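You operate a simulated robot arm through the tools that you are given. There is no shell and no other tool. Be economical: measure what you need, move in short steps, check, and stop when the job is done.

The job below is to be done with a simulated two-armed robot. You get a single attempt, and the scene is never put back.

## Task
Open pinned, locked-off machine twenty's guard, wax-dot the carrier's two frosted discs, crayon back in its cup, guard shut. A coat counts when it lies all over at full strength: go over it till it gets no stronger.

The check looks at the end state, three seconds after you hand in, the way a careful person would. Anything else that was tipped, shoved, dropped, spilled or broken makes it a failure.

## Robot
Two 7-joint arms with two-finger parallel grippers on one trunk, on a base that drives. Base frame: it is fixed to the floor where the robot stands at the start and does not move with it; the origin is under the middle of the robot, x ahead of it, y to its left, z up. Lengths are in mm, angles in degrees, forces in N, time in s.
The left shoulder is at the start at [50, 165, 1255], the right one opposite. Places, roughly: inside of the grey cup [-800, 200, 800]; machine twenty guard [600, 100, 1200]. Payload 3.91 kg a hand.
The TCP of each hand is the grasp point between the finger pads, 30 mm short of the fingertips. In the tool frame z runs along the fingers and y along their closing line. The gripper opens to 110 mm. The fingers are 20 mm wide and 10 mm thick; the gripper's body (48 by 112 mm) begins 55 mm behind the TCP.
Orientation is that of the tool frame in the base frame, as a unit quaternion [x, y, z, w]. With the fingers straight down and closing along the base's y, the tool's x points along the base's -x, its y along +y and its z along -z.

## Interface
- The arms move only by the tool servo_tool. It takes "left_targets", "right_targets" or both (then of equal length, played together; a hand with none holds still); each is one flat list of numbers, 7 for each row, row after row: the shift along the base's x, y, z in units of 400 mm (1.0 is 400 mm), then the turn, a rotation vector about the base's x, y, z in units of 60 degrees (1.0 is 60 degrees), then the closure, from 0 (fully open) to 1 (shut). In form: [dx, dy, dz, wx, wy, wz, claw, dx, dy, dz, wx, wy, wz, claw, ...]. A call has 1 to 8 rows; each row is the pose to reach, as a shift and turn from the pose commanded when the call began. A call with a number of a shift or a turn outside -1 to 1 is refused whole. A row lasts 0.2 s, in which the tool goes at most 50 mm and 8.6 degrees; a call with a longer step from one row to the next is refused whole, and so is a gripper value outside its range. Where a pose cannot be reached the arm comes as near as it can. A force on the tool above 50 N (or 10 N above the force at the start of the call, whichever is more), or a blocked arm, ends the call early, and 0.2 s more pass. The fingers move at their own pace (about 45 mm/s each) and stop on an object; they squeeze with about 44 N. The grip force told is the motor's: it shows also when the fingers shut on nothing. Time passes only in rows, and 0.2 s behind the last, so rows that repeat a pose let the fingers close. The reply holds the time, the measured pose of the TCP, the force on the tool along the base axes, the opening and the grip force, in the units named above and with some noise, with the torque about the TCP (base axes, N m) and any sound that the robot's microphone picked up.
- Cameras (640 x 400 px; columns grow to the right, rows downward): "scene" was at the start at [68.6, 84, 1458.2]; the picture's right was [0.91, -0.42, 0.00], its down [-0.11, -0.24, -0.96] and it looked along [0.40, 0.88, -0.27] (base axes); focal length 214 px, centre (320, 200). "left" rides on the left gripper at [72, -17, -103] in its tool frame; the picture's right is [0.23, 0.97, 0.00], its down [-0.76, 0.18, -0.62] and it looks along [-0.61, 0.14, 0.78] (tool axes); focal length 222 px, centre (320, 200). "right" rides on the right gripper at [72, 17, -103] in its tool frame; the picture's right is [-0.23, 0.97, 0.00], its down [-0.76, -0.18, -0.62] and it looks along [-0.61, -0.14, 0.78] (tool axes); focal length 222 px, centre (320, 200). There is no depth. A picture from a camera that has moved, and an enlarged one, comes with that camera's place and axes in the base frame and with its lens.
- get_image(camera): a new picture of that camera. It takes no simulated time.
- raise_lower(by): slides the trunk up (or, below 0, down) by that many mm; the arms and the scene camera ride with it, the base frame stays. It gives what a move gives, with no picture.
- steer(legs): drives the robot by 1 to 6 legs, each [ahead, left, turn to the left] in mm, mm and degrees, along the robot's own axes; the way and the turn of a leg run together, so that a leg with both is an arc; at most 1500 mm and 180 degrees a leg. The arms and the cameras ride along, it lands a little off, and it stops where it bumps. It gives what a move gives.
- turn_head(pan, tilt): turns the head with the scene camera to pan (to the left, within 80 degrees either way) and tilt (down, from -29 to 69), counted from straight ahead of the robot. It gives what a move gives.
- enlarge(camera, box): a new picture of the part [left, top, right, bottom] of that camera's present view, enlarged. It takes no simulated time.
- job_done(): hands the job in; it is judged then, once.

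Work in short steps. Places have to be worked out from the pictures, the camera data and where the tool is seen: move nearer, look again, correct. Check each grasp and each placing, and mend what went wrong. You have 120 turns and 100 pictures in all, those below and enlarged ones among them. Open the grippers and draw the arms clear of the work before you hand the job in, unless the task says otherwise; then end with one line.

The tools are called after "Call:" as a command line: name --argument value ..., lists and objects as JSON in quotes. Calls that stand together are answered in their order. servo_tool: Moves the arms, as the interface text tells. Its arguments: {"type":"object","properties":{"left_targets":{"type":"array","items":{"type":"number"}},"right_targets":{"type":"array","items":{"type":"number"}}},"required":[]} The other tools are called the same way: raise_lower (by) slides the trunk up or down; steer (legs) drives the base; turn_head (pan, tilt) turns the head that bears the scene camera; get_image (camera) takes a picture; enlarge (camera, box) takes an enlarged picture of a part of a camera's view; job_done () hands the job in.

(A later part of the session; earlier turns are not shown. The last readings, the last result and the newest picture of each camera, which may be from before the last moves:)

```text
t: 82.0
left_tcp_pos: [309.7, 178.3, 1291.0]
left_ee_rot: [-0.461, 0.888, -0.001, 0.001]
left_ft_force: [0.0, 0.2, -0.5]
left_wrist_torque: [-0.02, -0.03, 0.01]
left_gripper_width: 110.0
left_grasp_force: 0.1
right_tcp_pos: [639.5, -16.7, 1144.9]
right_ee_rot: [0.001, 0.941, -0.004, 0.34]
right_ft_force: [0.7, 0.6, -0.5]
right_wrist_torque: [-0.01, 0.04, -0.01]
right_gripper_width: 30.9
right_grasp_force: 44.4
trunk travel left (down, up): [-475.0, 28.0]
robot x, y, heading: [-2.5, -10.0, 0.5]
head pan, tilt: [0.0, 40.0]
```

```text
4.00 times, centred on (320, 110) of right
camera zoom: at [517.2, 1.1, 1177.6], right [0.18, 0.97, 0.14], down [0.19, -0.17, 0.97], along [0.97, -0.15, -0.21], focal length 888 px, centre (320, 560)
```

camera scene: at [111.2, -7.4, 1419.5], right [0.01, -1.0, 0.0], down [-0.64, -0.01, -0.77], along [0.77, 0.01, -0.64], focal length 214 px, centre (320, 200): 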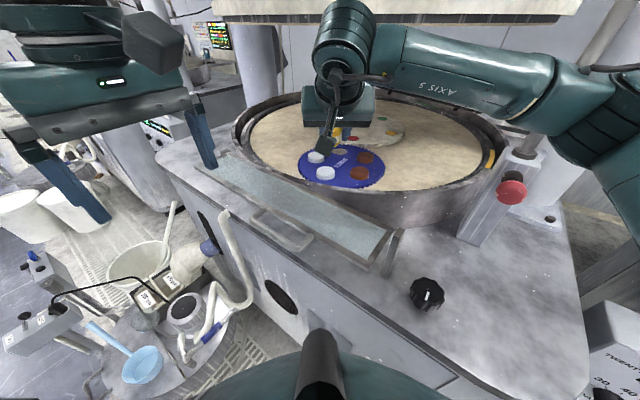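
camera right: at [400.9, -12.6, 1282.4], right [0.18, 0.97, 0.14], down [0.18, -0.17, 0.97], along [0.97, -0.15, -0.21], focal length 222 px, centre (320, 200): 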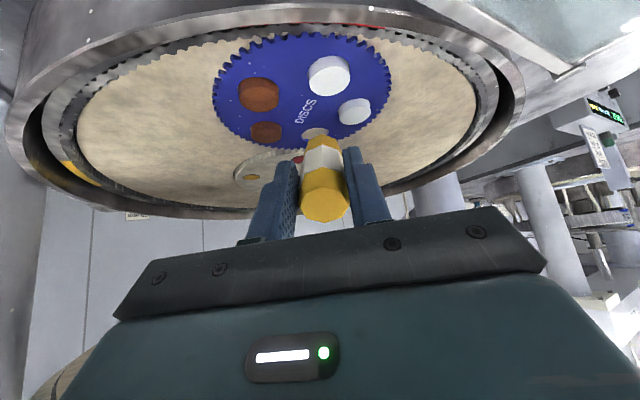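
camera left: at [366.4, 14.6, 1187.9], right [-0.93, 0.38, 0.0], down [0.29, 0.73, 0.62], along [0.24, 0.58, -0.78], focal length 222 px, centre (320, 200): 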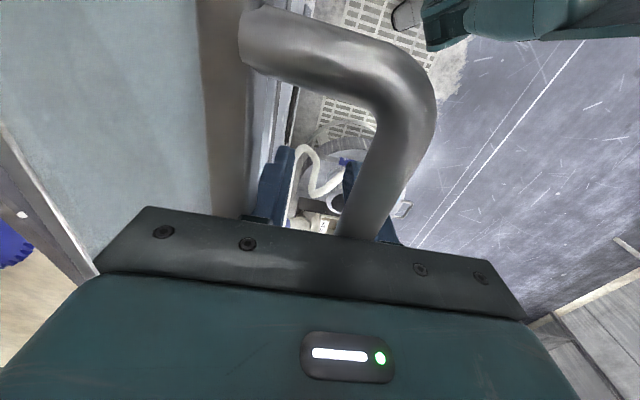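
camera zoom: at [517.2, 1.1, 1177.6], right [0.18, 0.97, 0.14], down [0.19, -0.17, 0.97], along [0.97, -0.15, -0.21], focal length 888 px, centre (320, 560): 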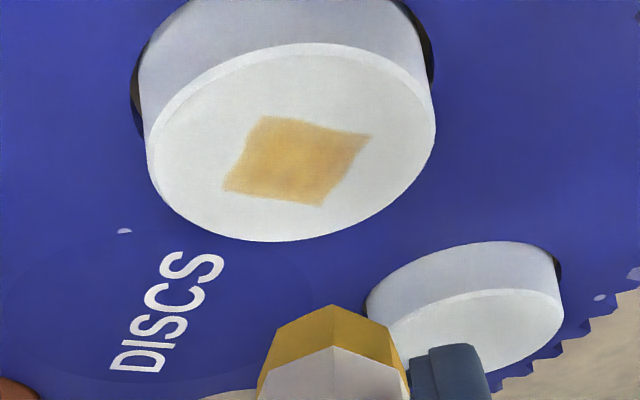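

No change from the last pass: disc B's dot is saturated. Now move above disc A (offset ≈ +93,+32 from B) and look.

Call:
servo_tool --right_targets '[0, 0.02, 0.04, 0, 0, 0, 0.9, 0.08, 0.045, 0.05, 0, 0, 0, 0.9, 0.15, 0.07, 0.05, 0, 0, 0, 0.9]'

Call:
enlarge --camera "right" --box '[260, 40, 380, 160]'

Call:
get_image --camera "scene"

```text
t: 82.8
left_tcp_pos: [310.9, 178.7, 1291.0]
left_ee_rot: [-0.462, 0.887, -0.002, 0.001]
left_ft_force: [0.5, -0.2, 0.3]
left_wrist_torque: [0.0, 0.0, 0.01]
left_gripper_width: 109.7
left_grasp_force: 0.0
right_tcp_pos: [697.6, 10.7, 1163.7]
right_ee_rot: [0.002, 0.94, -0.005, 0.341]
right_ft_force: [-0.3, 0.0, -1.1]
right_wrist_torque: [-0.02, 0.05, 0.01]
right_gripper_width: 31.1
right_grasp_force: 43.9
trunk travel left (down, up): [-475.0, 28.0]
robot x, y, heading: [-2.9, -5.5, 0.9]
head pan, tilt: [0.0, 40.0]
```

```text
3.33 times, centred on (320, 100) of right
camera zoom: at [575.5, 27.6, 1197.3], right [0.18, 0.97, 0.14], down [0.18, -0.17, 0.97], along [0.97, -0.15, -0.21], focal length 740 px, centre (320, 533)
```

zoom: 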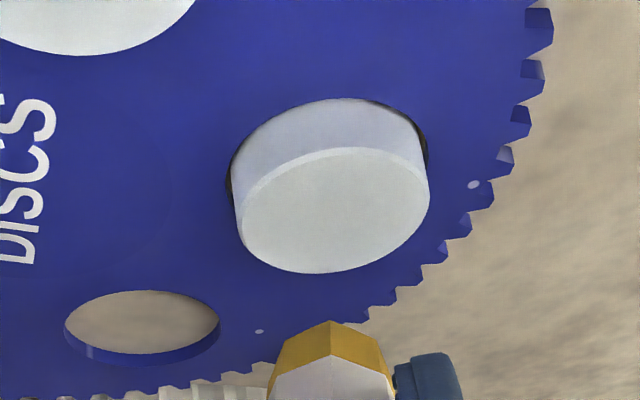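

```text
43 pictures are left
camera scene: at [110.6, -6.9, 1419.6], right [0.01, -1.0, 0.0], down [-0.64, -0.01, -0.77], along [0.77, 0.01, -0.64], focal length 214 px, centre (320, 200)
```

scene: 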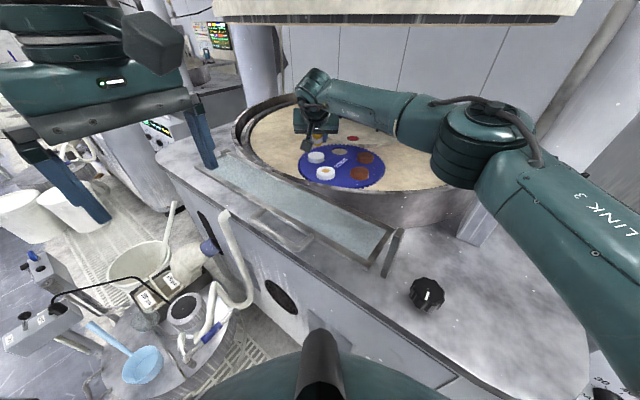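

Disc A centre ≈ (760,15,1067); contact pose should be TCP ≈ (716,10,1127). I descend in stages.

Call:
servo_tool --right_targets '[0.025, -0.001, -0.03, 0, 0, 0, 0.9, 0.046, -0.002, -0.06, 0, 0, 0, 0.9, 0.046, -0.002, -0.08, 0, 0, 0, 0.9]'

Call:
servo_tool --right_targets '[0, 0, -0.006, 0, 0, 0, 0.9, 0, 0, -0.012, 0, 0, 0, 0.9]'

Call:
enlarge --camera "right" --box '[260, 60, 380, 180]'

```text
t: 83.6
left_tcp_pos: [310.8, 178.7, 1291.4]
left_ee_rot: [-0.46, 0.888, -0.002, 0.002]
left_ft_force: [-0.2, 0.9, 0.9]
left_wrist_torque: [-0.01, 0.03, 0.03]
left_gripper_width: 109.8
left_grasp_force: 0.1
right_tcp_pos: [717.6, 8.4, 1132.5]
right_ee_rot: [0.002, 0.94, -0.004, 0.341]
right_ft_force: [0.1, -0.2, -0.9]
right_wrist_torque: [0.0, -0.01, 0.01]
right_gripper_width: 31.4
right_grasp_force: 43.8
trunk travel left (down, up): [-475.0, 28.0]
robot x, y, heading: [-4.9, -7.8, 0.8]
head pan, tilt: [0.0, 40.0]
```

```text
t: 84.2
left_tcp_pos: [309.8, 178.7, 1292.1]
left_ee_rot: [-0.461, 0.887, -0.003, 0.002]
left_ft_force: [-0.2, 0.2, -0.8]
left_wrist_torque: [-0.02, 0.03, -0.01]
left_gripper_width: 110.0
left_grasp_force: 0.0
right_tcp_pos: [717.0, 8.9, 1129.6]
right_ee_rot: [0.001, 0.94, -0.003, 0.342]
right_ft_force: [0.2, -0.1, -0.6]
right_wrist_torque: [-0.01, -0.01, 0.03]
right_gripper_width: 30.9
right_grasp_force: 43.9
trunk travel left (down, up): [-475.0, 28.0]
robot x, y, heading: [-7.7, -8.3, 1.0]
head pan, tilt: [0.0, 40.0]
```

```text
3.33 times, centred on (320, 120) of right
camera zoom: at [595.0, 26.2, 1162.2], right [0.18, 0.97, 0.14], down [0.18, -0.17, 0.97], along [0.97, -0.15, -0.21], focal length 740 px, centre (320, 467)
```

zoom: 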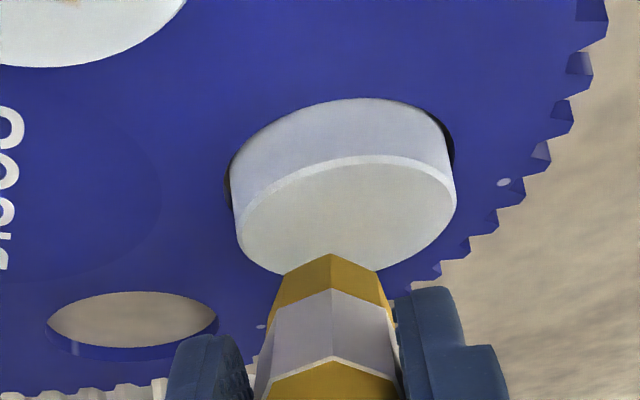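

The tip is ~13 mm past and ~4 mm right of centre. I correct, lower to contact, and start the raster.

Call:
servo_tool --right_targets '[-0.015, 0.006, 0, 0, 0, 0, 0.9, -0.033, 0.011, -0.004, 0, 0, 0, 0.9, -0.033, 0.011, -0.008, 0, 0, 0, 0.9]'

Call:
enlarge --camera "right" --box '[260, 60, 380, 180]'

```text
t: 85.0
left_tcp_pos: [309.7, 177.9, 1291.5]
left_ee_rot: [-0.46, 0.888, -0.002, 0.002]
left_ft_force: [0.7, -0.9, 0.0]
left_wrist_torque: [-0.01, 0.01, 0.01]
left_gripper_width: 110.1
left_grasp_force: 0.0
right_tcp_pos: [704.3, 13.7, 1127.6]
right_ee_rot: [0.002, 0.939, -0.003, 0.343]
right_ft_force: [-1.4, -0.6, 1.9]
right_wrist_torque: [0.01, -0.1, 0.02]
right_gripper_width: 30.7
right_grasp_force: 44.7
trunk travel left (down, up): [-475.0, 28.0]
robot x, y, heading: [-8.1, -10.4, 1.1]
head pan, tilt: [0.0, 40.0]
```

```text
3.33 times, centred on (320, 120) of right
camera zoom: at [581.6, 31.2, 1160.0], right [0.18, 0.97, 0.14], down [0.18, -0.17, 0.97], along [0.97, -0.15, -0.21], focal length 740 px, centre (320, 467)
```

zoom: 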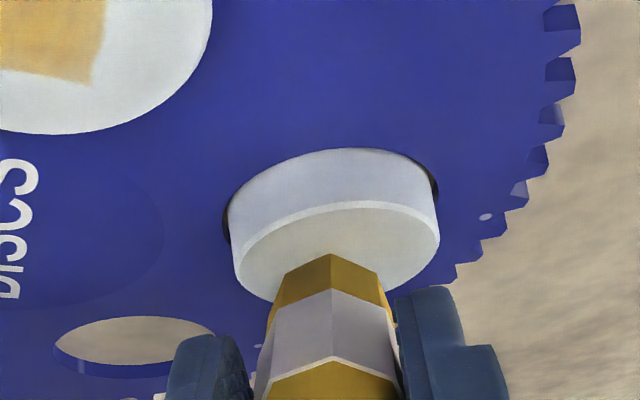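

Contact is at disc A's centre. Raster ±15 mm with slightly more pressure.

Call:
servo_tool --right_targets '[0.025, -0.02, -0.004, 0, 0, 0, 0.9, 0.017, 0.041, -0.004, 0, 0, 0, 0.9, 0.009, -0.035, -0.004, 0, 0, 0, 0.9, 0.001, 0.041, -0.004, 0, 0, 0, 0.9, -0.007, -0.035, -0.004, 0, 0, 0, 0.9, -0.015, 0.041, -0.004, 0, 0, 0, 0.9, -0.023, -0.035, -0.004, 0, 0, 0, 0.9, -0.031, 0.041, -0.004, 0, 0, 0, 0.9]'

Call:
servo_tool --right_targets '[-0.007, -0.06, 0, 0, 0, 0, 0.9, 0.004, 0, 0, 0, 0, 0, 0.9, 0.012, -0.076, 0, 0, 0, 0, 0.9, 0.02, 0, 0, 0, 0, 0, 0.9, 0.028, -0.076, 0, 0, 0, 0, 0.9, 0.036, 0, 0, 0, 0, 0, 0.9, 0.044, -0.076, 0, 0, 0, 0, 0.9, 0.086, -0.041, 0, 0, 0, 0, 0.9]'

Call:
enlarge --camera "right" --box '[260, 60, 380, 180]'

```text
t: 86.8
left_tcp_pos: [308.4, 180.7, 1290.4]
left_ee_rot: [-0.461, 0.887, -0.004, 0.003]
left_ft_force: [-1.0, -0.6, 0.2]
left_wrist_torque: [-0.07, 0.03, 0.02]
left_gripper_width: 110.0
left_grasp_force: 0.1
right_tcp_pos: [690.0, 30.9, 1126.7]
right_ee_rot: [0.003, 0.939, -0.006, 0.344]
right_ft_force: [0.3, -4.3, 16.4]
right_wrist_torque: [-0.31, -0.95, -0.33]
right_gripper_width: 31.0
right_grasp_force: 43.9
trunk travel left (down, up): [-475.0, 28.0]
robot x, y, heading: [-1.6, -11.8, 0.7]
head pan, tilt: [0.0, 40.0]
```

```text
t: 88.6
left_tcp_pos: [310.3, 180.9, 1291.4]
left_ee_rot: [-0.46, 0.888, -0.004, 0.002]
left_ft_force: [0.2, 0.8, -0.5]
left_wrist_torque: [-0.06, 0.0, -0.04]
left_gripper_width: 110.2
left_grasp_force: 0.0
right_tcp_pos: [723.9, 15.4, 1126.1]
right_ee_rot: [0.002, 0.94, -0.005, 0.342]
right_ft_force: [-0.6, -3.0, 10.7]
right_wrist_torque: [-0.22, -0.6, -0.21]
right_gripper_width: 30.9
right_grasp_force: 43.8
trunk travel left (down, up): [-475.0, 28.0]
robot x, y, heading: [-3.4, -8.8, 0.8]
head pan, tilt: [0.0, 40.0]
```

```text
3.33 times, centred on (320, 120) of right
camera zoom: at [602.9, 32.9, 1158.9], right [0.18, 0.97, 0.14], down [0.18, -0.17, 0.97], along [0.97, -0.15, -0.21], focal length 740 px, centre (320, 467)
```

zoom: 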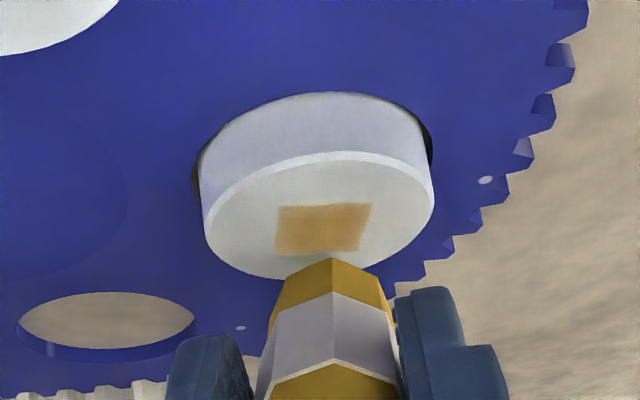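

Good coverage. A second full pass, then lift and look.

Call:
servo_tool --right_targets '[-0.018, -0.03, 0.001, 0, 0, 0, 0.9, -0.026, 0.041, 0.001, 0, 0, 0, 0.9, -0.034, -0.035, 0.001, 0, 0, 0, 0.9, -0.042, 0.041, 0.001, 0, 0, 0, 0.9, -0.05, -0.035, 0.001, 0, 0, 0, 0.9, -0.058, 0.041, 0.001, 0, 0, 0, 0.9, -0.066, -0.035, 0.001, 0, 0, 0, 0.9, -0.076, 0.041, 0.001, 0, 0, 0, 0.9]'

Call:
servo_tool --right_targets '[-0.01, -0.07, 0, 0, 0, 0, 0.9, 0.004, 0, 0, 0, 0, 0, 0.9, 0.014, -0.076, 0, 0, 0, 0, 0.9, 0.022, 0, 0, 0, 0, 0, 0.9, 0.03, -0.076, 0, 0, 0, 0, 0.9, 0.04, 0, 0, 0, 0, 0, 0.9, 0.05, -0.076, 0, 0, 0, 0, 0.9, 0.076, -0.041, 0.05, 0, 0, 0, 0.9]'

Call:
enlarge --camera "right" --box '[270, 60, 370, 160]'

```text
t: 90.4
left_tcp_pos: [308.4, 180.2, 1292.3]
left_ee_rot: [-0.461, 0.887, -0.004, 0.002]
left_ft_force: [-0.2, -0.6, -0.7]
left_wrist_torque: [-0.05, -0.02, 0.01]
left_gripper_width: 109.9
left_grasp_force: 0.1
right_tcp_pos: [694.8, 32.8, 1125.4]
right_ee_rot: [0.001, 0.94, -0.005, 0.342]
right_ft_force: [0.2, -2.7, 11.2]
right_wrist_torque: [-0.24, -0.72, -0.22]
right_gripper_width: 30.9
right_grasp_force: 43.7
trunk travel left (down, up): [-475.0, 28.0]
robot x, y, heading: [-1.8, -8.1, 0.9]
head pan, tilt: [0.0, 40.0]
```

```text
t: 92.2
left_tcp_pos: [308.5, 182.8, 1291.2]
left_ee_rot: [-0.462, 0.887, -0.004, 0.001]
left_ft_force: [-0.2, 0.8, 0.3]
left_wrist_torque: [-0.09, -0.02, -0.01]
left_gripper_width: 110.0
left_grasp_force: 0.0
right_tcp_pos: [724.1, 19.1, 1143.2]
right_ee_rot: [0.0, 0.94, -0.006, 0.341]
right_ft_force: [0.1, 0.4, -0.2]
right_wrist_torque: [-0.03, 0.03, -0.04]
right_gripper_width: 31.0
right_grasp_force: 44.1
trunk travel left (down, up): [-475.0, 28.0]
robot x, y, heading: [-1.9, -6.3, 0.7]
head pan, tilt: [0.0, 40.0]
```

```text
4.00 times, centred on (320, 110) of right
camera zoom: at [602.6, 37.2, 1177.4], right [0.18, 0.97, 0.14], down [0.18, -0.17, 0.97], along [0.97, -0.15, -0.21], focal length 888 px, centre (320, 560)
```

zoom: 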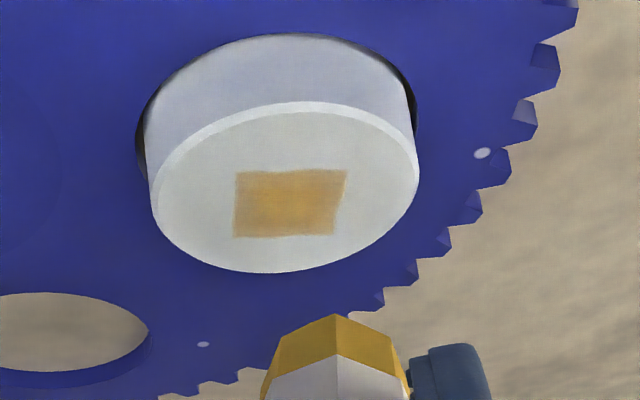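

Slightly lighter toward the near-right; another pass with wider range to see if it still strengthens.

Call:
servo_tool --right_targets '[-0.02, -0.03, -0.051, 0, 0, 0, 0.9, -0.03, 0.03, -0.051, 0, 0, 0, 0.9, -0.039, -0.053, -0.051, 0, 0, 0, 0.9, -0.048, 0.03, -0.051, 0, 0, 0, 0.9, -0.057, -0.053, -0.051, 0, 0, 0, 0.9, -0.066, 0.03, -0.051, 0, 0, 0, 0.9, -0.075, -0.053, -0.051, 0, 0, 0, 0.9, -0.085, 0.02, -0.051, 0, 0, 0, 0.9]'

Call:
servo_tool --right_targets '[-0.005, -0.06, 0, 0, 0, 0, 0.9, 0.006, 0, 0, 0, 0, 0, 0.9, 0.015, -0.07, 0, 0, 0, 0, 0.9, 0.024, 0.005, 0, 0, 0, 0, 0.9, 0.033, -0.07, 0, 0, 0, 0, 0.9, 0.042, 0.005, 0, 0, 0, 0, 0.9, 0.055, -0.06, 0, 0, 0, 0, 0.9, 0.085, -0.02, 0.051, 0, 0, 0, 0.9]'

Call:
enlarge --camera "right" --box '[270, 60, 370, 160]'

```text
t: 94.0
left_tcp_pos: [308.5, 179.5, 1294.0]
left_ee_rot: [-0.461, 0.887, -0.004, 0.002]
left_ft_force: [0.4, 1.2, -0.2]
left_wrist_torque: [-0.05, 0.0, -0.03]
left_gripper_width: 110.1
left_grasp_force: 0.1
right_tcp_pos: [689.5, 20.4, 1124.9]
right_ee_rot: [0.002, 0.939, -0.006, 0.344]
right_ft_force: [-0.2, -3.6, 15.1]
right_wrist_torque: [-0.22, -0.91, -0.26]
right_gripper_width: 30.8
right_grasp_force: 44.5
trunk travel left (down, up): [-475.0, 28.0]
robot x, y, heading: [-4.1, -9.8, 0.8]
head pan, tilt: [0.0, 40.0]
```

```text
t: 95.8
left_tcp_pos: [309.0, 181.5, 1291.8]
left_ee_rot: [-0.461, 0.887, -0.003, 0.002]
left_ft_force: [0.4, 1.2, -0.7]
left_wrist_torque: [-0.03, -0.04, 0.03]
left_gripper_width: 110.1
left_grasp_force: 0.1
right_tcp_pos: [725.2, 17.9, 1144.0]
right_ee_rot: [0.0, 0.941, -0.005, 0.34]
right_ft_force: [-0.5, 0.5, -0.2]
right_wrist_torque: [-0.02, 0.04, -0.02]
right_gripper_width: 31.0
right_grasp_force: 43.6
trunk travel left (down, up): [-475.0, 28.0]
robot x, y, heading: [-5.8, -10.9, 0.9]
head pan, tilt: [0.0, 40.0]
```

```text
4.00 times, centred on (320, 110) of right
camera zoom: at [602.3, 35.0, 1176.8], right [0.18, 0.97, 0.14], down [0.19, -0.17, 0.97], along [0.97, -0.15, -0.21], focal length 888 px, centre (320, 560)
```

zoom: 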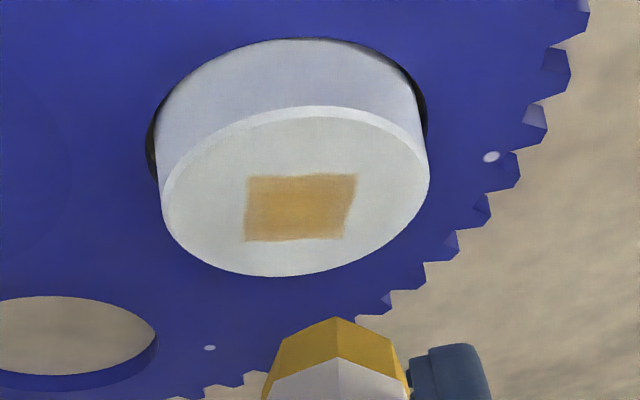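

Unchanged, so disc A's dot is saturated too. I withdraw the right hand along its approach path, untilting, then check both discs from above.

Call:
servo_tool --right_targets '[-0.05, -0.01, 0.09, 0, 0, 0, 0.9, -0.15, -0.03, 0.14, 0, 0, 0, 0.9, -0.26, -0.06, 0.19, 0, 0, 0, 0.9, -0.37, -0.09, 0.23, 0, 0, 0, 0.9, -0.48, -0.118, 0.278, 0, 0, 0, 0.9, -0.58, -0.14, 0.32, 0, 0, 0, 0.9, -0.68, -0.17, 0.365, 0, 0, 0, 0.9, -0.78, -0.2, 0.41, 0, 0, 0, 0.9]'

Call:
servo_tool --right_targets '[-0.043, -0.048, 0.02, 0, 0.083, 0, 0.9, -0.085, -0.096, 0.04, 0, 0.167, 0, 0.9, -0.128, -0.144, 0.06, 0, 0.25, 0, 0.9, -0.17, -0.193, 0.08, 0, 0.333, 0, 0.9, -0.213, -0.24, 0.1, 0, 0.417, 0, 0.9, -0.255, -0.29, 0.12, 0, 0.5, 0, 0.9, -0.3, -0.34, 0.14, 0, 0.583, 0, 0.9, -0.34, -0.385, 0.158, 0, 0.667, 0, 0.9]'

Call:
get_image --camera "scene"

```text
t: 97.6
left_tcp_pos: [308.8, 177.9, 1292.8]
left_ee_rot: [-0.461, 0.887, -0.002, 0.002]
left_ft_force: [0.1, 0.7, 1.1]
left_wrist_torque: [0.01, -0.01, 0.01]
left_gripper_width: 110.0
left_grasp_force: 0.1
right_tcp_pos: [412.2, -66.7, 1308.9]
right_ee_rot: [0.003, 0.94, -0.004, 0.342]
right_ft_force: [-0.4, -0.2, -0.3]
right_wrist_torque: [0.05, 0.02, -0.01]
right_gripper_width: 31.0
right_grasp_force: 44.0
trunk travel left (down, up): [-475.0, 28.0]
robot x, y, heading: [-5.6, -8.6, 0.7]
head pan, tilt: [0.0, 40.0]
```

```text
t: 99.4
left_tcp_pos: [310.2, 178.6, 1291.3]
left_ee_rot: [-0.46, 0.888, -0.001, 0.003]
left_ft_force: [0.3, 0.4, 0.0]
left_wrist_torque: [-0.01, -0.02, 0.02]
left_gripper_width: 109.9
left_grasp_force: 0.2
right_tcp_pos: [276.0, -221.0, 1373.5]
right_ee_rot: [-0.001, 1.0, -0.004, -0.001]
right_ft_force: [0.1, 0.2, -0.8]
right_wrist_torque: [0.0, 0.03, 0.0]
right_gripper_width: 31.0
right_grasp_force: 43.8
trunk travel left (down, up): [-475.0, 28.0]
robot x, y, heading: [-5.7, -9.1, 0.6]
head pan, tilt: [0.0, 40.0]
```

```text
37 pictures are left
camera scene: at [109.8, -8.1, 1419.7], right [0.01, -1.0, 0.0], down [-0.64, -0.01, -0.77], along [0.77, 0.01, -0.64], focal length 214 px, centre (320, 200)
```

scene: 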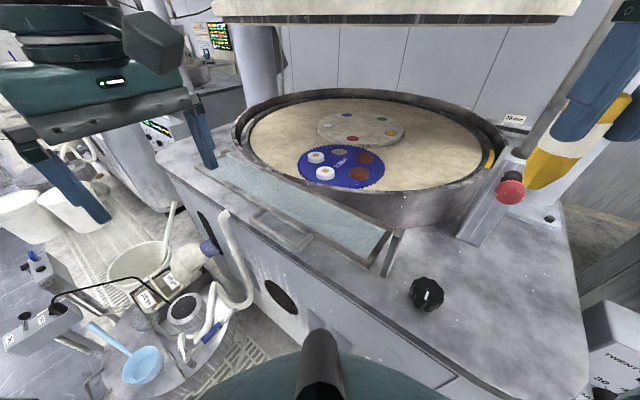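

Now the left hand goes over to look down on both dots.

Call:
servo_tool --left_targets '[0.08, -0.08, 0.03, 0, 0, 0, 0, 0.16, -0.16, 0.06, 0, 0, 0, 0, 0.24, -0.24, 0.08, 0, 0, 0, 0, 0.32, -0.32, 0.09, 0, 0, 0, 0, 0.4, -0.4, 0.09, 0, 0, 0, 0]'

Call:
enlarge --camera "left" --box '[60, 0, 300, 200]'

```text
t: 100.6
left_tcp_pos: [470.2, 14.1, 1329.3]
left_ee_rot: [-0.461, 0.887, 0.0, 0.002]
left_ft_force: [0.9, 0.0, -0.6]
left_wrist_torque: [0.02, 0.07, 0.01]
left_gripper_width: 109.9
left_grasp_force: 0.1
right_tcp_pos: [277.3, -221.6, 1373.5]
right_ee_rot: [0.001, 1.0, -0.003, -0.001]
right_ft_force: [0.0, 0.5, -0.2]
right_wrist_torque: [-0.01, 0.03, -0.01]
right_gripper_width: 30.8
right_grasp_force: 43.9
trunk travel left (down, up): [-475.0, 28.0]
robot x, y, heading: [-6.4, -6.1, 0.5]
head pan, tilt: [0.0, 40.0]
```

```text
2.00 times, centred on (180, 100) of left
camera zoom: at [442.0, -54.2, 1432.2], right [-0.93, 0.38, 0.0], down [0.29, 0.72, 0.62], along [0.24, 0.58, -0.78], focal length 444 px, centre (600, 400)
```

zoom: 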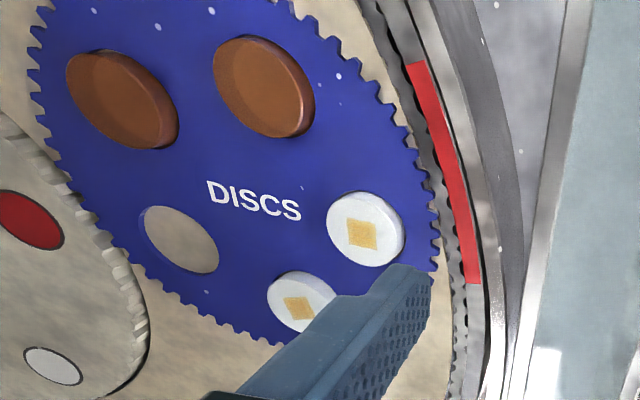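

Call:
enlarge --camera "left" --box '[150, 80, 240, 170]'

```text
4.44 times, centred on (195, 125) of left
camera zoom: at [442.0, -54.2, 1432.2], right [-0.93, 0.38, 0.0], down [0.29, 0.72, 0.62], along [0.24, 0.58, -0.78], focal length 987 px, centre (876, 533)
```

zoom: 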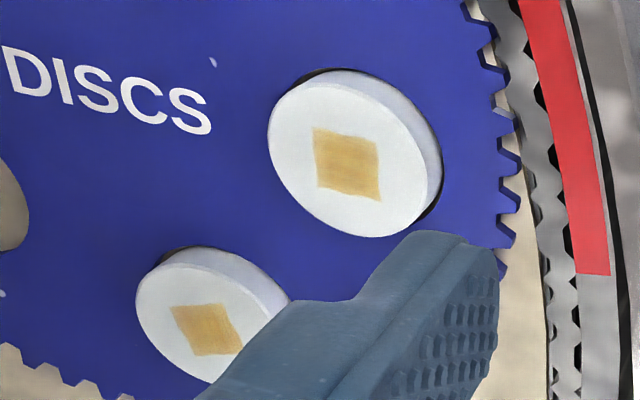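

Both dots are even and of the same strength. Now to close the guard: hover the left hand above the handle and look.

Call:
servo_tool --left_targets '[-0.045, 0.042, -0.08, 0, 0, 0, 0.4, -0.09, 0.084, -0.16, 0, 0, 0, 0.72, -0.135, 0.126, -0.24, 0, 0, 0, 0.72, -0.1825, 0.1675, -0.32, 0, 0, 0, 0.72, -0.1825, 0.1675, -0.32, 0, 0, 0, 0.72]'

Call:
get_image --camera "left"

Call:
enlarge --camera "scene" --box '[180, 120, 440, 300]'

```text
t: 101.8
left_tcp_pos: [398.1, 82.6, 1199.3]
left_ee_rot: [-0.461, 0.887, -0.003, 0.002]
left_ft_force: [-0.2, 0.1, 0.3]
left_wrist_torque: [0.02, -0.02, -0.01]
left_gripper_width: 30.9
left_grasp_force: 0.1
right_tcp_pos: [277.8, -221.0, 1371.7]
right_ee_rot: [0.001, 1.0, -0.005, -0.001]
right_ft_force: [0.4, 0.1, -0.4]
right_wrist_torque: [-0.02, -0.01, 0.01]
right_gripper_width: 31.0
right_grasp_force: 44.1
trunk travel left (down, up): [-475.0, 28.0]
robot x, y, heading: [-3.9, -6.2, 0.8]
head pan, tilt: [0.0, 40.0]
```

```text
34 pictures are left
camera left: at [369.1, 14.1, 1303.1], right [-0.93, 0.37, -0.01], down [0.29, 0.73, 0.62], along [0.24, 0.58, -0.78], focal length 222 px, centre (320, 200)
```

left: 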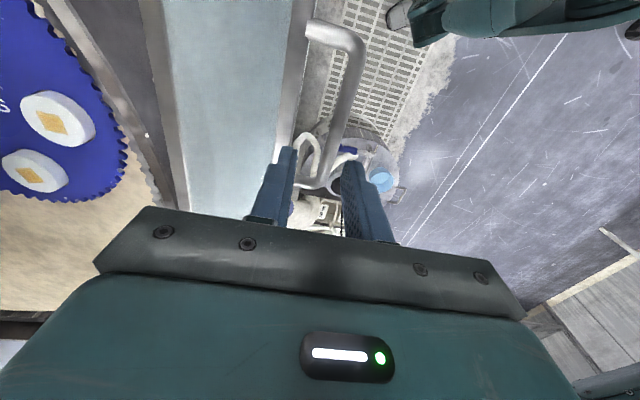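

```text
2.22 times, centred on (310, 210) of scene
camera zoom: at [110.6, -8.2, 1419.6], right [0.01, -1.0, 0.0], down [-0.64, -0.01, -0.77], along [0.77, 0.01, -0.64], focal length 477 px, centre (342, 178)
```

zoom: 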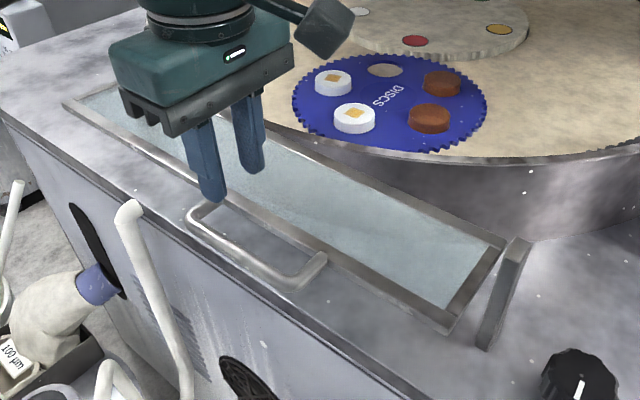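

The bar sits ~13 mm farther out than my fingers' axis. I shift outward and lower the loose cage over it.

Call:
servo_tool --left_targets '[-0.0268, 0.019, -0.03, 0, 0, 0, 0.72, -0.0268, 0.019, -0.11, 0, 0, 0, 0.72, -0.0268, 0.019, -0.16, 0, 0, 0, 0.72]'

Call:
get_image --camera "left"

```text
t: 102.6
left_tcp_pos: [386.7, 90.3, 1135.3]
left_ee_rot: [-0.461, 0.887, -0.002, 0.002]
left_ft_force: [0.7, 0.4, -0.4]
left_wrist_torque: [-0.01, 0.0, 0.03]
left_gripper_width: 30.9
left_grasp_force: 0.1
right_tcp_pos: [277.4, -221.1, 1374.2]
right_ee_rot: [0.0, 1.0, -0.004, -0.001]
right_ft_force: [-0.4, -0.6, -1.0]
right_wrist_torque: [-0.01, 0.01, -0.01]
right_gripper_width: 31.0
right_grasp_force: 44.2
trunk travel left (down, up): [-475.0, 28.0]
robot x, y, heading: [-5.9, -9.9, 0.8]
head pan, tilt: [0.0, 40.0]
```

```text
32 pictures are left
camera left: at [358.6, 22.2, 1239.7], right [-0.93, 0.37, -0.01], down [0.29, 0.73, 0.62], along [0.24, 0.58, -0.78], focal length 222 px, centre (320, 200)
```

left: 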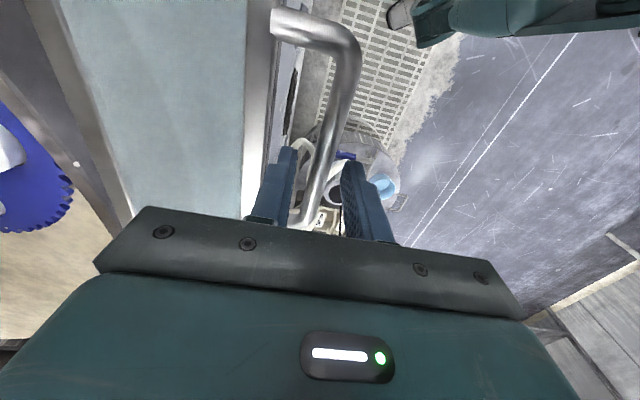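

The bar lies centred between the fingers. Lower 45 mm more.

Call:
servo_tool --left_targets '[0, 0, -0.06, 0, 0, 0, 0.72, 0, 0, -0.115, 0, 0, 0, 0.72]'

Call:
get_image --camera "left"

Call:
enlarge --camera "scene" --box '[180, 120, 440, 300]'

```text
t: 103.2
left_tcp_pos: [387.3, 91.7, 1090.5]
left_ee_rot: [-0.462, 0.887, -0.002, 0.002]
left_ft_force: [-0.2, 0.0, -0.3]
left_wrist_torque: [0.04, 0.04, 0.01]
left_gripper_width: 30.9
left_grasp_force: 0.0
right_tcp_pos: [277.1, -220.0, 1372.8]
right_ee_rot: [0.001, 1.0, -0.005, 0.0]
right_ft_force: [-0.7, 0.2, -0.6]
right_wrist_torque: [0.01, 0.0, 0.03]
right_gripper_width: 31.0
right_grasp_force: 43.3
trunk travel left (down, up): [-475.0, 28.0]
robot x, y, heading: [-7.6, -5.2, 0.8]
head pan, tilt: [0.0, 40.0]
```

```text
31 pictures are left
camera left: at [358.6, 22.9, 1193.5], right [-0.93, 0.37, -0.01], down [0.29, 0.73, 0.62], along [0.24, 0.58, -0.78], focal length 222 px, centre (320, 200)
```

left: 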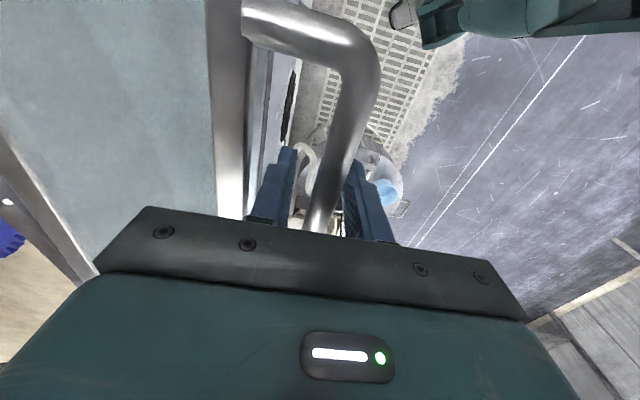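

```text
2.22 times, centred on (310, 210) of scene
camera zoom: at [110.6, -7.7, 1419.6], right [0.01, -1.0, 0.0], down [-0.64, -0.01, -0.77], along [0.77, 0.01, -0.64], focal length 477 px, centre (342, 178)
```

zoom: 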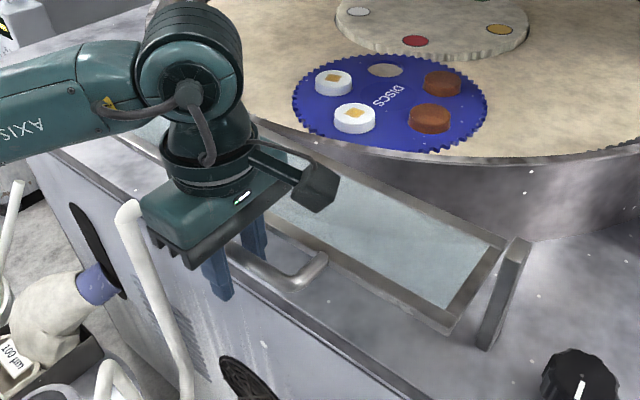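

The bar is inside the cage, bar z≈1109. I raise a bit so it sits near the fingertips and grip it; being round it can turn in the pads while I carry it up the arc.

Call:
servo_tool --left_targets '[0, 0, 0.065, 0, 0, 0, 0.72, 0, 0, 0.065, 0, 0, 0, 1.0, 0, 0, 0.065, 0, 0, 0, 1.0, 0, 0, 0.065, 0, 0, 0, 1.0]'

Call:
get_image --camera "left"

```text
t: 104.2
left_tcp_pos: [387.3, 92.4, 1115.3]
left_ee_rot: [-0.461, 0.888, -0.001, 0.002]
left_ft_force: [-2.2, -0.6, -1.5]
left_wrist_torque: [0.05, 0.05, -0.17]
left_gripper_width: 13.6
left_grasp_force: 44.5
right_tcp_pos: [277.6, -220.4, 1373.2]
right_ee_rot: [0.001, 1.0, -0.005, -0.001]
right_ft_force: [0.4, 0.2, -0.5]
right_wrist_torque: [-0.01, 0.0, -0.02]
right_gripper_width: 31.0
right_grasp_force: 44.3
trunk travel left (down, up): [-475.0, 28.0]
robot x, y, heading: [-7.0, -9.9, 0.9]
head pan, tilt: [0.0, 40.0]
```

```text
29 pictures are left
camera left: at [358.6, 23.7, 1220.3], right [-0.93, 0.38, 0.0], down [0.29, 0.73, 0.62], along [0.24, 0.58, -0.78], focal length 222 px, centre (320, 200)
```

left: 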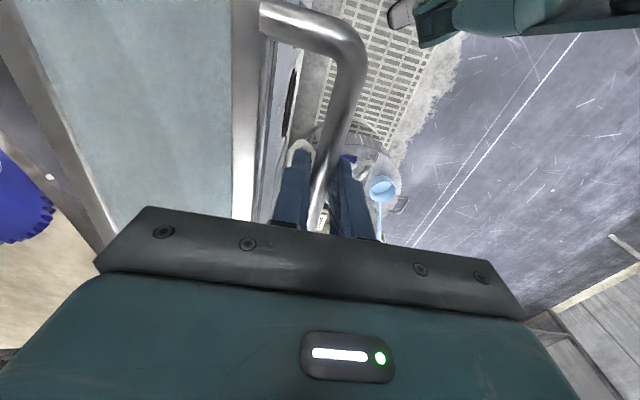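

Bar (≈13.6 mm) is gripped at the fingers. I carry it up the first part of the arc.

Call:
servo_tool --left_targets '[0.003, -0.002, 0.03, 0, 0, 0, 1, 0.008, -0.0057, 0.063, 0, 0, 0, 1, 0.015, -0.011, 0.093, 0, 0, 0, 1, 0.0248, -0.0178, 0.123, 0, 0, 0, 1, 0.05, -0.0359, 0.1785, 0, 0, 0, 1]'

Call:
enlarge --camera "scene" --box '[180, 120, 440, 300]'

```text
t: 105.4
left_tcp_pos: [404.0, 79.1, 1190.8]
left_ee_rot: [-0.462, 0.887, -0.002, 0.003]
left_ft_force: [-18.0, 14.8, 10.3]
left_wrist_torque: [0.5, 0.28, -0.34]
left_gripper_width: 13.6
left_grasp_force: 45.3
right_tcp_pos: [273.8, -219.1, 1374.4]
right_ee_rot: [0.0, 1.0, -0.005, 0.0]
right_ft_force: [-0.3, -0.7, -1.2]
right_wrist_torque: [-0.02, 0.04, 0.03]
right_gripper_width: 31.2
right_grasp_force: 44.4
trunk travel left (down, up): [-475.0, 28.0]
robot x, y, heading: [-4.4, -10.3, 0.7]
head pan, tilt: [0.0, 40.0]
```

```text
2.22 times, centred on (310, 210) of scene
camera zoom: at [106.9, -5.2, 1420.2], right [0.01, -1.0, 0.0], down [-0.64, -0.01, -0.77], along [0.77, 0.01, -0.64], focal length 477 px, centre (342, 178)
```

zoom: 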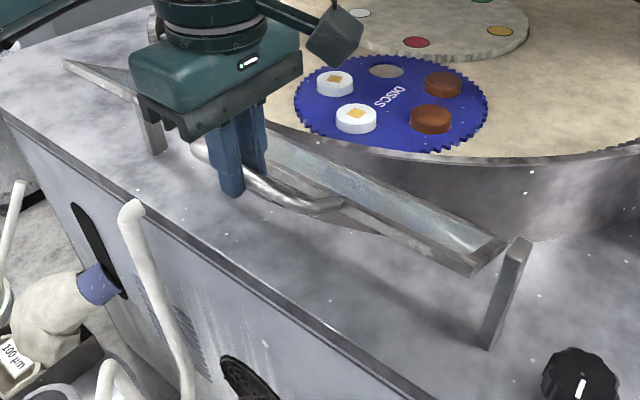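

The inner fingertip is pressing the panel's edge (force directed out of the hinge). I loosen, slide up ~9 mm so the bar sits nearer the tips, and regrip.

Call:
servo_tool --left_targets '[0, 0, 0, 0, 0, 0, 0.82, -0.008, 0.006, 0.012, 0, 0, 0, 0.82, -0.008, 0.006, 0.024, 0, 0, 0, 0.82, -0.008, 0.006, 0.024, 0, 0, 0, 1, -0.008, 0.006, 0.024, 0, 0, 0, 1]'

Call:
enlarge --camera "scene" --box '[180, 120, 440, 300]'

```text
t: 106.6
left_tcp_pos: [402.3, 80.7, 1196.6]
left_ee_rot: [-0.46, 0.888, -0.002, 0.003]
left_ft_force: [-11.1, 7.0, 4.3]
left_wrist_torque: [-0.02, 0.52, -0.22]
left_gripper_width: 13.7
left_grasp_force: 45.5
right_tcp_pos: [276.0, -218.8, 1374.3]
right_ee_rot: [0.001, 1.0, -0.004, 0.0]
right_ft_force: [0.4, 0.3, -0.1]
right_wrist_torque: [-0.03, -0.02, 0.0]
right_gripper_width: 31.1
right_grasp_force: 43.8
trunk travel left (down, up): [-475.0, 28.0]
robot x, y, heading: [-5.9, -7.3, 0.6]
head pan, tilt: [0.0, 40.0]
```

```text
2.22 times, centred on (310, 210) of scene
camera zoom: at [108.4, -6.5, 1419.9], right [0.01, -1.0, 0.0], down [-0.64, -0.01, -0.77], along [0.77, 0.01, -0.64], focal length 477 px, centre (342, 178)
```

zoom: 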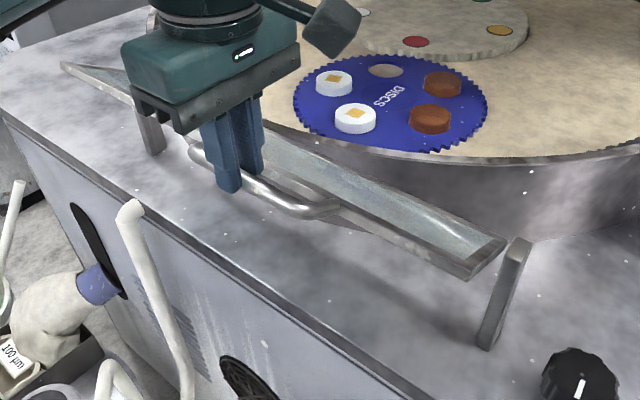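

Force has halved. I continue up the arc to about 30° from vertical.

Call:
servo_tool --left_targets '[0.012, -0.009, 0.025, 0, 0, 0, 1, 0.0264, -0.019, 0.05, 0, 0, 0, 1, 0.0548, -0.0394, 0.09, 0, 0, 0, 1, 0.0873, -0.0627, 0.125, 0, 0, 0, 1, 0.1177, -0.0845, 0.15, 0, 0, 0, 1]'

Call:
enlarge --camera "scene" --box '[180, 100, 440, 280]'

```text
t: 107.8
left_tcp_pos: [449.7, 44.5, 1255.8]
left_ee_rot: [-0.461, 0.887, -0.004, 0.003]
left_ft_force: [-2.5, -0.1, 0.5]
left_wrist_torque: [0.0, 0.23, -0.49]
left_gripper_width: 13.8
left_grasp_force: 45.7
right_tcp_pos: [276.9, -220.7, 1372.5]
right_ee_rot: [0.001, 1.0, -0.004, -0.001]
right_ft_force: [1.5, 1.5, 0.1]
right_wrist_torque: [-0.02, 0.02, 0.01]
right_gripper_width: 31.1
right_grasp_force: 44.1
trunk travel left (down, up): [-475.0, 28.0]
robot x, y, heading: [-9.1, -9.9, 0.6]
head pan, tilt: [0.0, 40.0]
```

```text
2.22 times, centred on (310, 190) of scene
camera zoom: at [110.0, -7.9, 1419.6], right [0.01, -1.0, 0.0], down [-0.64, -0.01, -0.77], along [0.77, 0.01, -0.64], focal length 477 px, centre (342, 222)
```

zoom: 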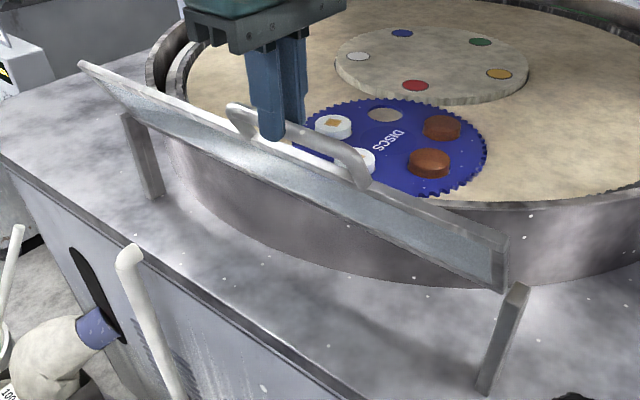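

Nearly there with almost no force. I bring it through to vertical and seat it gently.

Call:
servo_tool --left_targets '[0.0345, -0.0248, 0.0225, 0, 0, 0, 1, 0.069, -0.0496, 0.0375, 0, 0, 0, 1, 0.1056, -0.0758, 0.046, 0, 0, 0, 1, 0.13, -0.0935, 0.049, 0, 0, 0, 1, 0.148, -0.1064, 0.05, 0, 0, 0, 1, 0.154, -0.111, 0.05, 0, 0, 0, 1]'

Call:
enlarge --camera "scene" --box '[180, 100, 440, 280]'

```text
t: 109.2
left_tcp_pos: [508.8, 2.0, 1277.0]
left_ee_rot: [-0.46, 0.888, -0.001, 0.001]
left_ft_force: [-20.6, 4.7, -6.6]
left_wrist_torque: [-0.19, 0.96, -0.62]
left_gripper_width: 13.6
left_grasp_force: 44.8
right_tcp_pos: [273.9, -218.9, 1373.1]
right_ee_rot: [0.0, 1.0, -0.005, 0.002]
right_ft_force: [-0.1, -0.8, -0.4]
right_wrist_torque: [-0.02, -0.01, 0.0]
right_gripper_width: 31.0
right_grasp_force: 44.3
trunk travel left (down, up): [-475.0, 28.0]
robot x, y, heading: [-3.5, -5.4, 0.8]
head pan, tilt: [0.0, 40.0]
```

```text
2.22 times, centred on (310, 190) of scene
camera zoom: at [107.3, -6.6, 1419.8], right [0.01, -1.0, 0.0], down [-0.64, -0.01, -0.77], along [0.77, 0.01, -0.64], focal length 477 px, centre (342, 222)
```

zoom: 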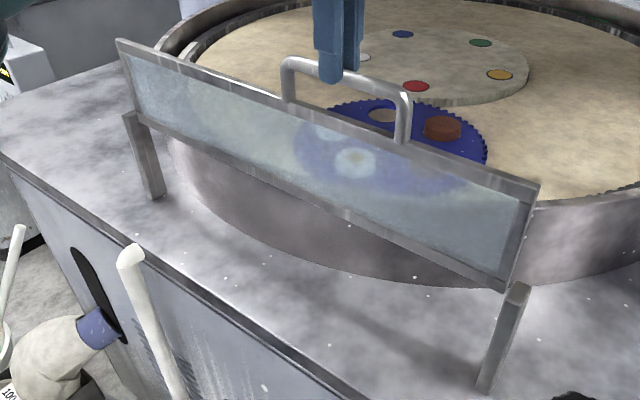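

The guard is up against its stop (21 N). I relax, open, and rise off the handle.

Call:
servo_tool --left_targets '[-0.004, 0.003, 0, 0, 0, 0, 1, -0.004, 0.003, 0, 0, 0, 0, 0.8, -0.004, 0.003, 0, 0, 0, 0, 0.6, -0.004, 0.003, 0.06, 0, 0, 0, 0.6, -0.004, 0.003, 0.15, 0, 0, 0, 0.3, -0.06, 0.06, 0.2, 0, 0, 0, 0, -0.13, 0.13, 0.22, 0, 0, 0, 0, -0.2, 0.2, 0.22, 0, 0, 0, 0]'

Call:
get_image --camera "scene"

```text
t: 111.0
left_tcp_pos: [430.1, 84.0, 1365.8]
left_ee_rot: [-0.46, 0.888, -0.002, 0.002]
left_ft_force: [-0.3, 0.9, 0.0]
left_wrist_torque: [-0.01, 0.0, -0.02]
left_gripper_width: 109.8
left_grasp_force: 0.1
right_tcp_pos: [276.6, -218.7, 1374.2]
right_ee_rot: [0.0, 1.0, -0.006, 0.0]
right_ft_force: [-1.1, -0.1, -1.1]
right_wrist_torque: [-0.03, 0.01, -0.01]
right_gripper_width: 30.8
right_grasp_force: 43.7
trunk travel left (down, up): [-475.0, 28.0]
robot x, y, heading: [-6.1, -6.3, 0.7]
head pan, tilt: [0.0, 40.0]
```

```text
24 pictures are left
camera scene: at [109.9, -6.5, 1419.7], right [0.01, -1.0, 0.0], down [-0.64, -0.01, -0.77], along [0.77, 0.01, -0.64], focal length 214 px, centre (320, 200)
```

scene: 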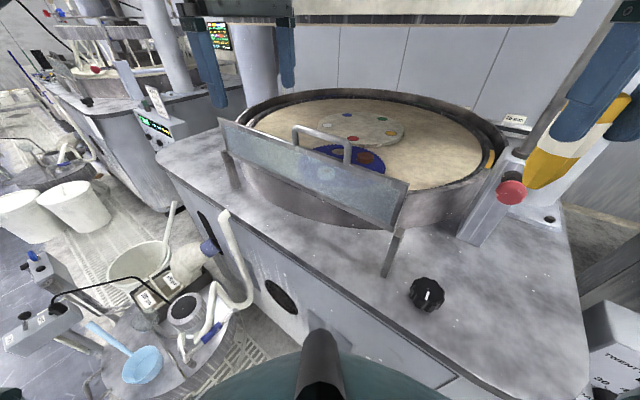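

Guard is shut just as at the start. I tuck the left hand, then drive back to the trolley the same way.

Call:
servo_tool --left_targets '[-0.065, 0.045, 0.026, 0, 0, -0.129, 0, -0.13, 0.09, 0.053, 0, 0, -0.257, 0, -0.195, 0.13, 0.08, 0, 0, -0.386, 0, -0.26, 0.17, 0.106, 0, 0, -0.514, 0, -0.325, 0.22, 0.133, 0, 0, -0.643, 0, -0.39, 0.26, 0.16, 0, 0, -0.771, 0, -0.455, 0.3, 0.18, 0, 0, -0.9, 0]'

Call:
steer --legs '[[0, 0, 144.5], [245, 310, 0]]'

Call:
turn_head --pan -5 --tilt 50

Call:
get_image --camera "scene"

```text
t: 112.6
left_tcp_pos: [247.6, 200.1, 1434.2]
left_ee_rot: [-0.007, 1.0, -0.003, 0.001]
left_ft_force: [0.0, -0.5, -0.7]
left_wrist_torque: [0.01, -0.04, -0.02]
left_gripper_width: 109.7
left_grasp_force: 0.2
right_tcp_pos: [276.1, -218.6, 1373.4]
right_ee_rot: [0.0, 1.0, -0.005, 0.0]
right_ft_force: [-0.4, -0.5, -0.3]
right_wrist_torque: [0.02, -0.03, -0.03]
right_gripper_width: 30.8
right_grasp_force: 44.2
trunk travel left (down, up): [-475.0, 28.0]
robot x, y, heading: [-7.6, -7.2, 0.9]
head pan, tilt: [0.0, 40.0]
```

```text
t: 121.1
left_tcp_pos: [-707.9, -163.8, 1433.6]
left_ee_rot: [0.958, -0.287, 0.0, -0.003]
left_ft_force: [-0.1, -1.0, -0.4]
left_wrist_torque: [0.0, 0.01, 0.03]
left_gripper_width: 110.0
left_grasp_force: 0.0
right_tcp_pos: [-496.7, 199.1, 1372.8]
right_ee_rot: [0.956, -0.294, 0.002, -0.004]
right_ft_force: [-0.7, 0.3, -1.4]
right_wrist_torque: [0.02, 0.01, -0.01]
right_gripper_width: 28.2
right_grasp_force: 44.2
trunk travel left (down, up): [-475.0, 28.0]
robot x, y, heading: [-380.8, -136.5, 146.7]
head pan, tilt: [0.0, 40.0]
```

```text
t: 121.9
left_tcp_pos: [-708.2, -164.2, 1432.9]
left_ee_rot: [0.958, -0.287, 0.0, -0.003]
left_ft_force: [1.1, 0.6, 0.0]
left_wrist_torque: [-0.02, -0.02, -0.02]
left_gripper_width: 110.0
left_grasp_force: 0.1
right_tcp_pos: [-496.5, 200.6, 1372.6]
right_ee_rot: [0.956, -0.294, 0.002, -0.003]
right_ft_force: [-0.9, -0.6, -0.7]
right_wrist_torque: [0.01, -0.02, -0.01]
right_gripper_width: 27.9
right_grasp_force: 43.6
trunk travel left (down, up): [-475.0, 28.0]
robot x, y, heading: [-378.3, -136.2, 147.0]
head pan, tilt: [-5.0, 50.0]
```

```text
23 pictures are left
camera scene: at [-466.3, -70.9, 1405.5], right [0.62, 0.78, 0.0], down [0.6, -0.48, -0.64], along [-0.5, 0.4, -0.77], focal length 214 px, centre (320, 200)
```

scene: 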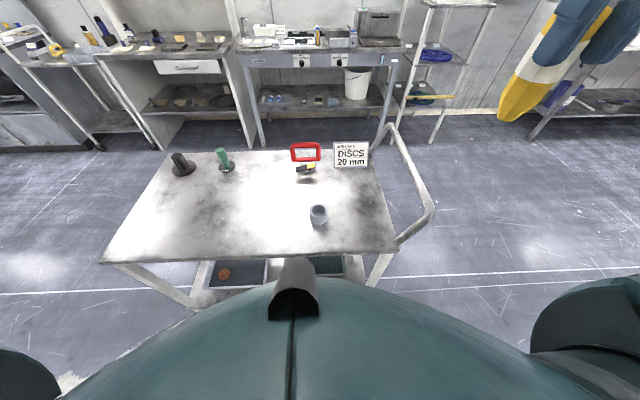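

The gripper width changed 31→28 mm: the crayon may have twisted. I check with the right camera.

Call:
get_image --camera "right"

Call:
enlarge --camera "scene" --box '[440, 0, 640, 150]'

```text
22 pictures are left
camera right: at [-446.2, 144.0, 1476.9], right [-0.74, -0.68, -0.01], down [-0.53, 0.57, 0.62], along [-0.42, 0.46, -0.78], focal length 222 px, centre (320, 200)
```

right: 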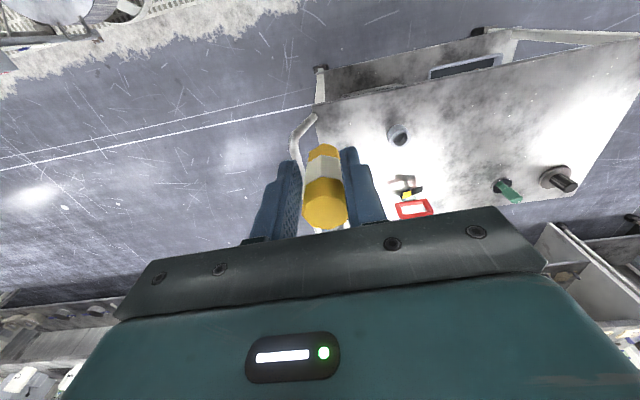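

```text
2.67 times, centred on (540, 75) of scene
camera zoom: at [-466.3, -70.9, 1405.5], right [0.62, 0.78, 0.0], down [0.6, -0.48, -0.64], along [-0.5, 0.4, -0.77], focal length 572 px, centre (-267, 533)
```

zoom: 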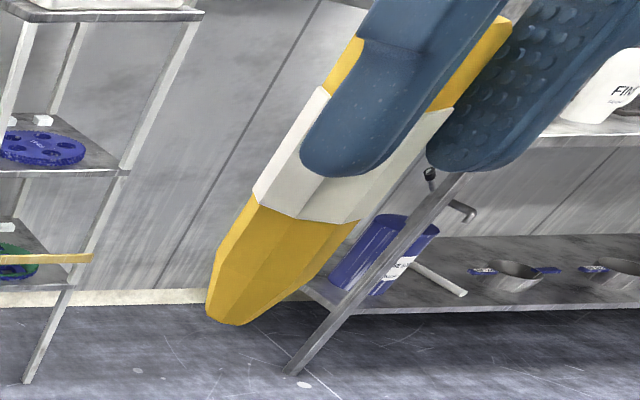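

Call:
enlarge --camera "right" --box '[240, 120, 400, 240]'

```text
3.33 times, centred on (320, 180) of right
camera zoom: at [-446.2, 144.0, 1476.9], right [-0.74, -0.68, -0.01], down [-0.53, 0.57, 0.62], along [-0.42, 0.46, -0.78], focal length 740 px, centre (320, 267)
```

zoom: 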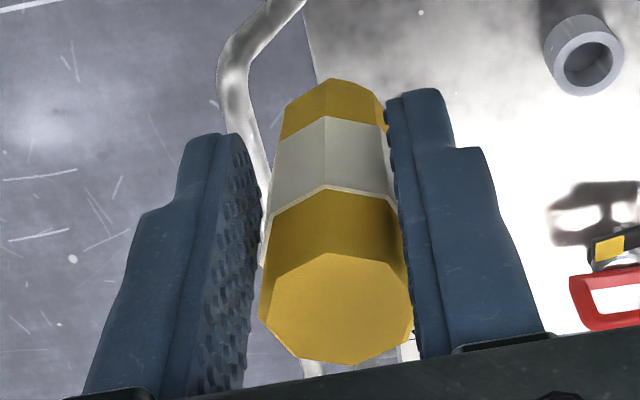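

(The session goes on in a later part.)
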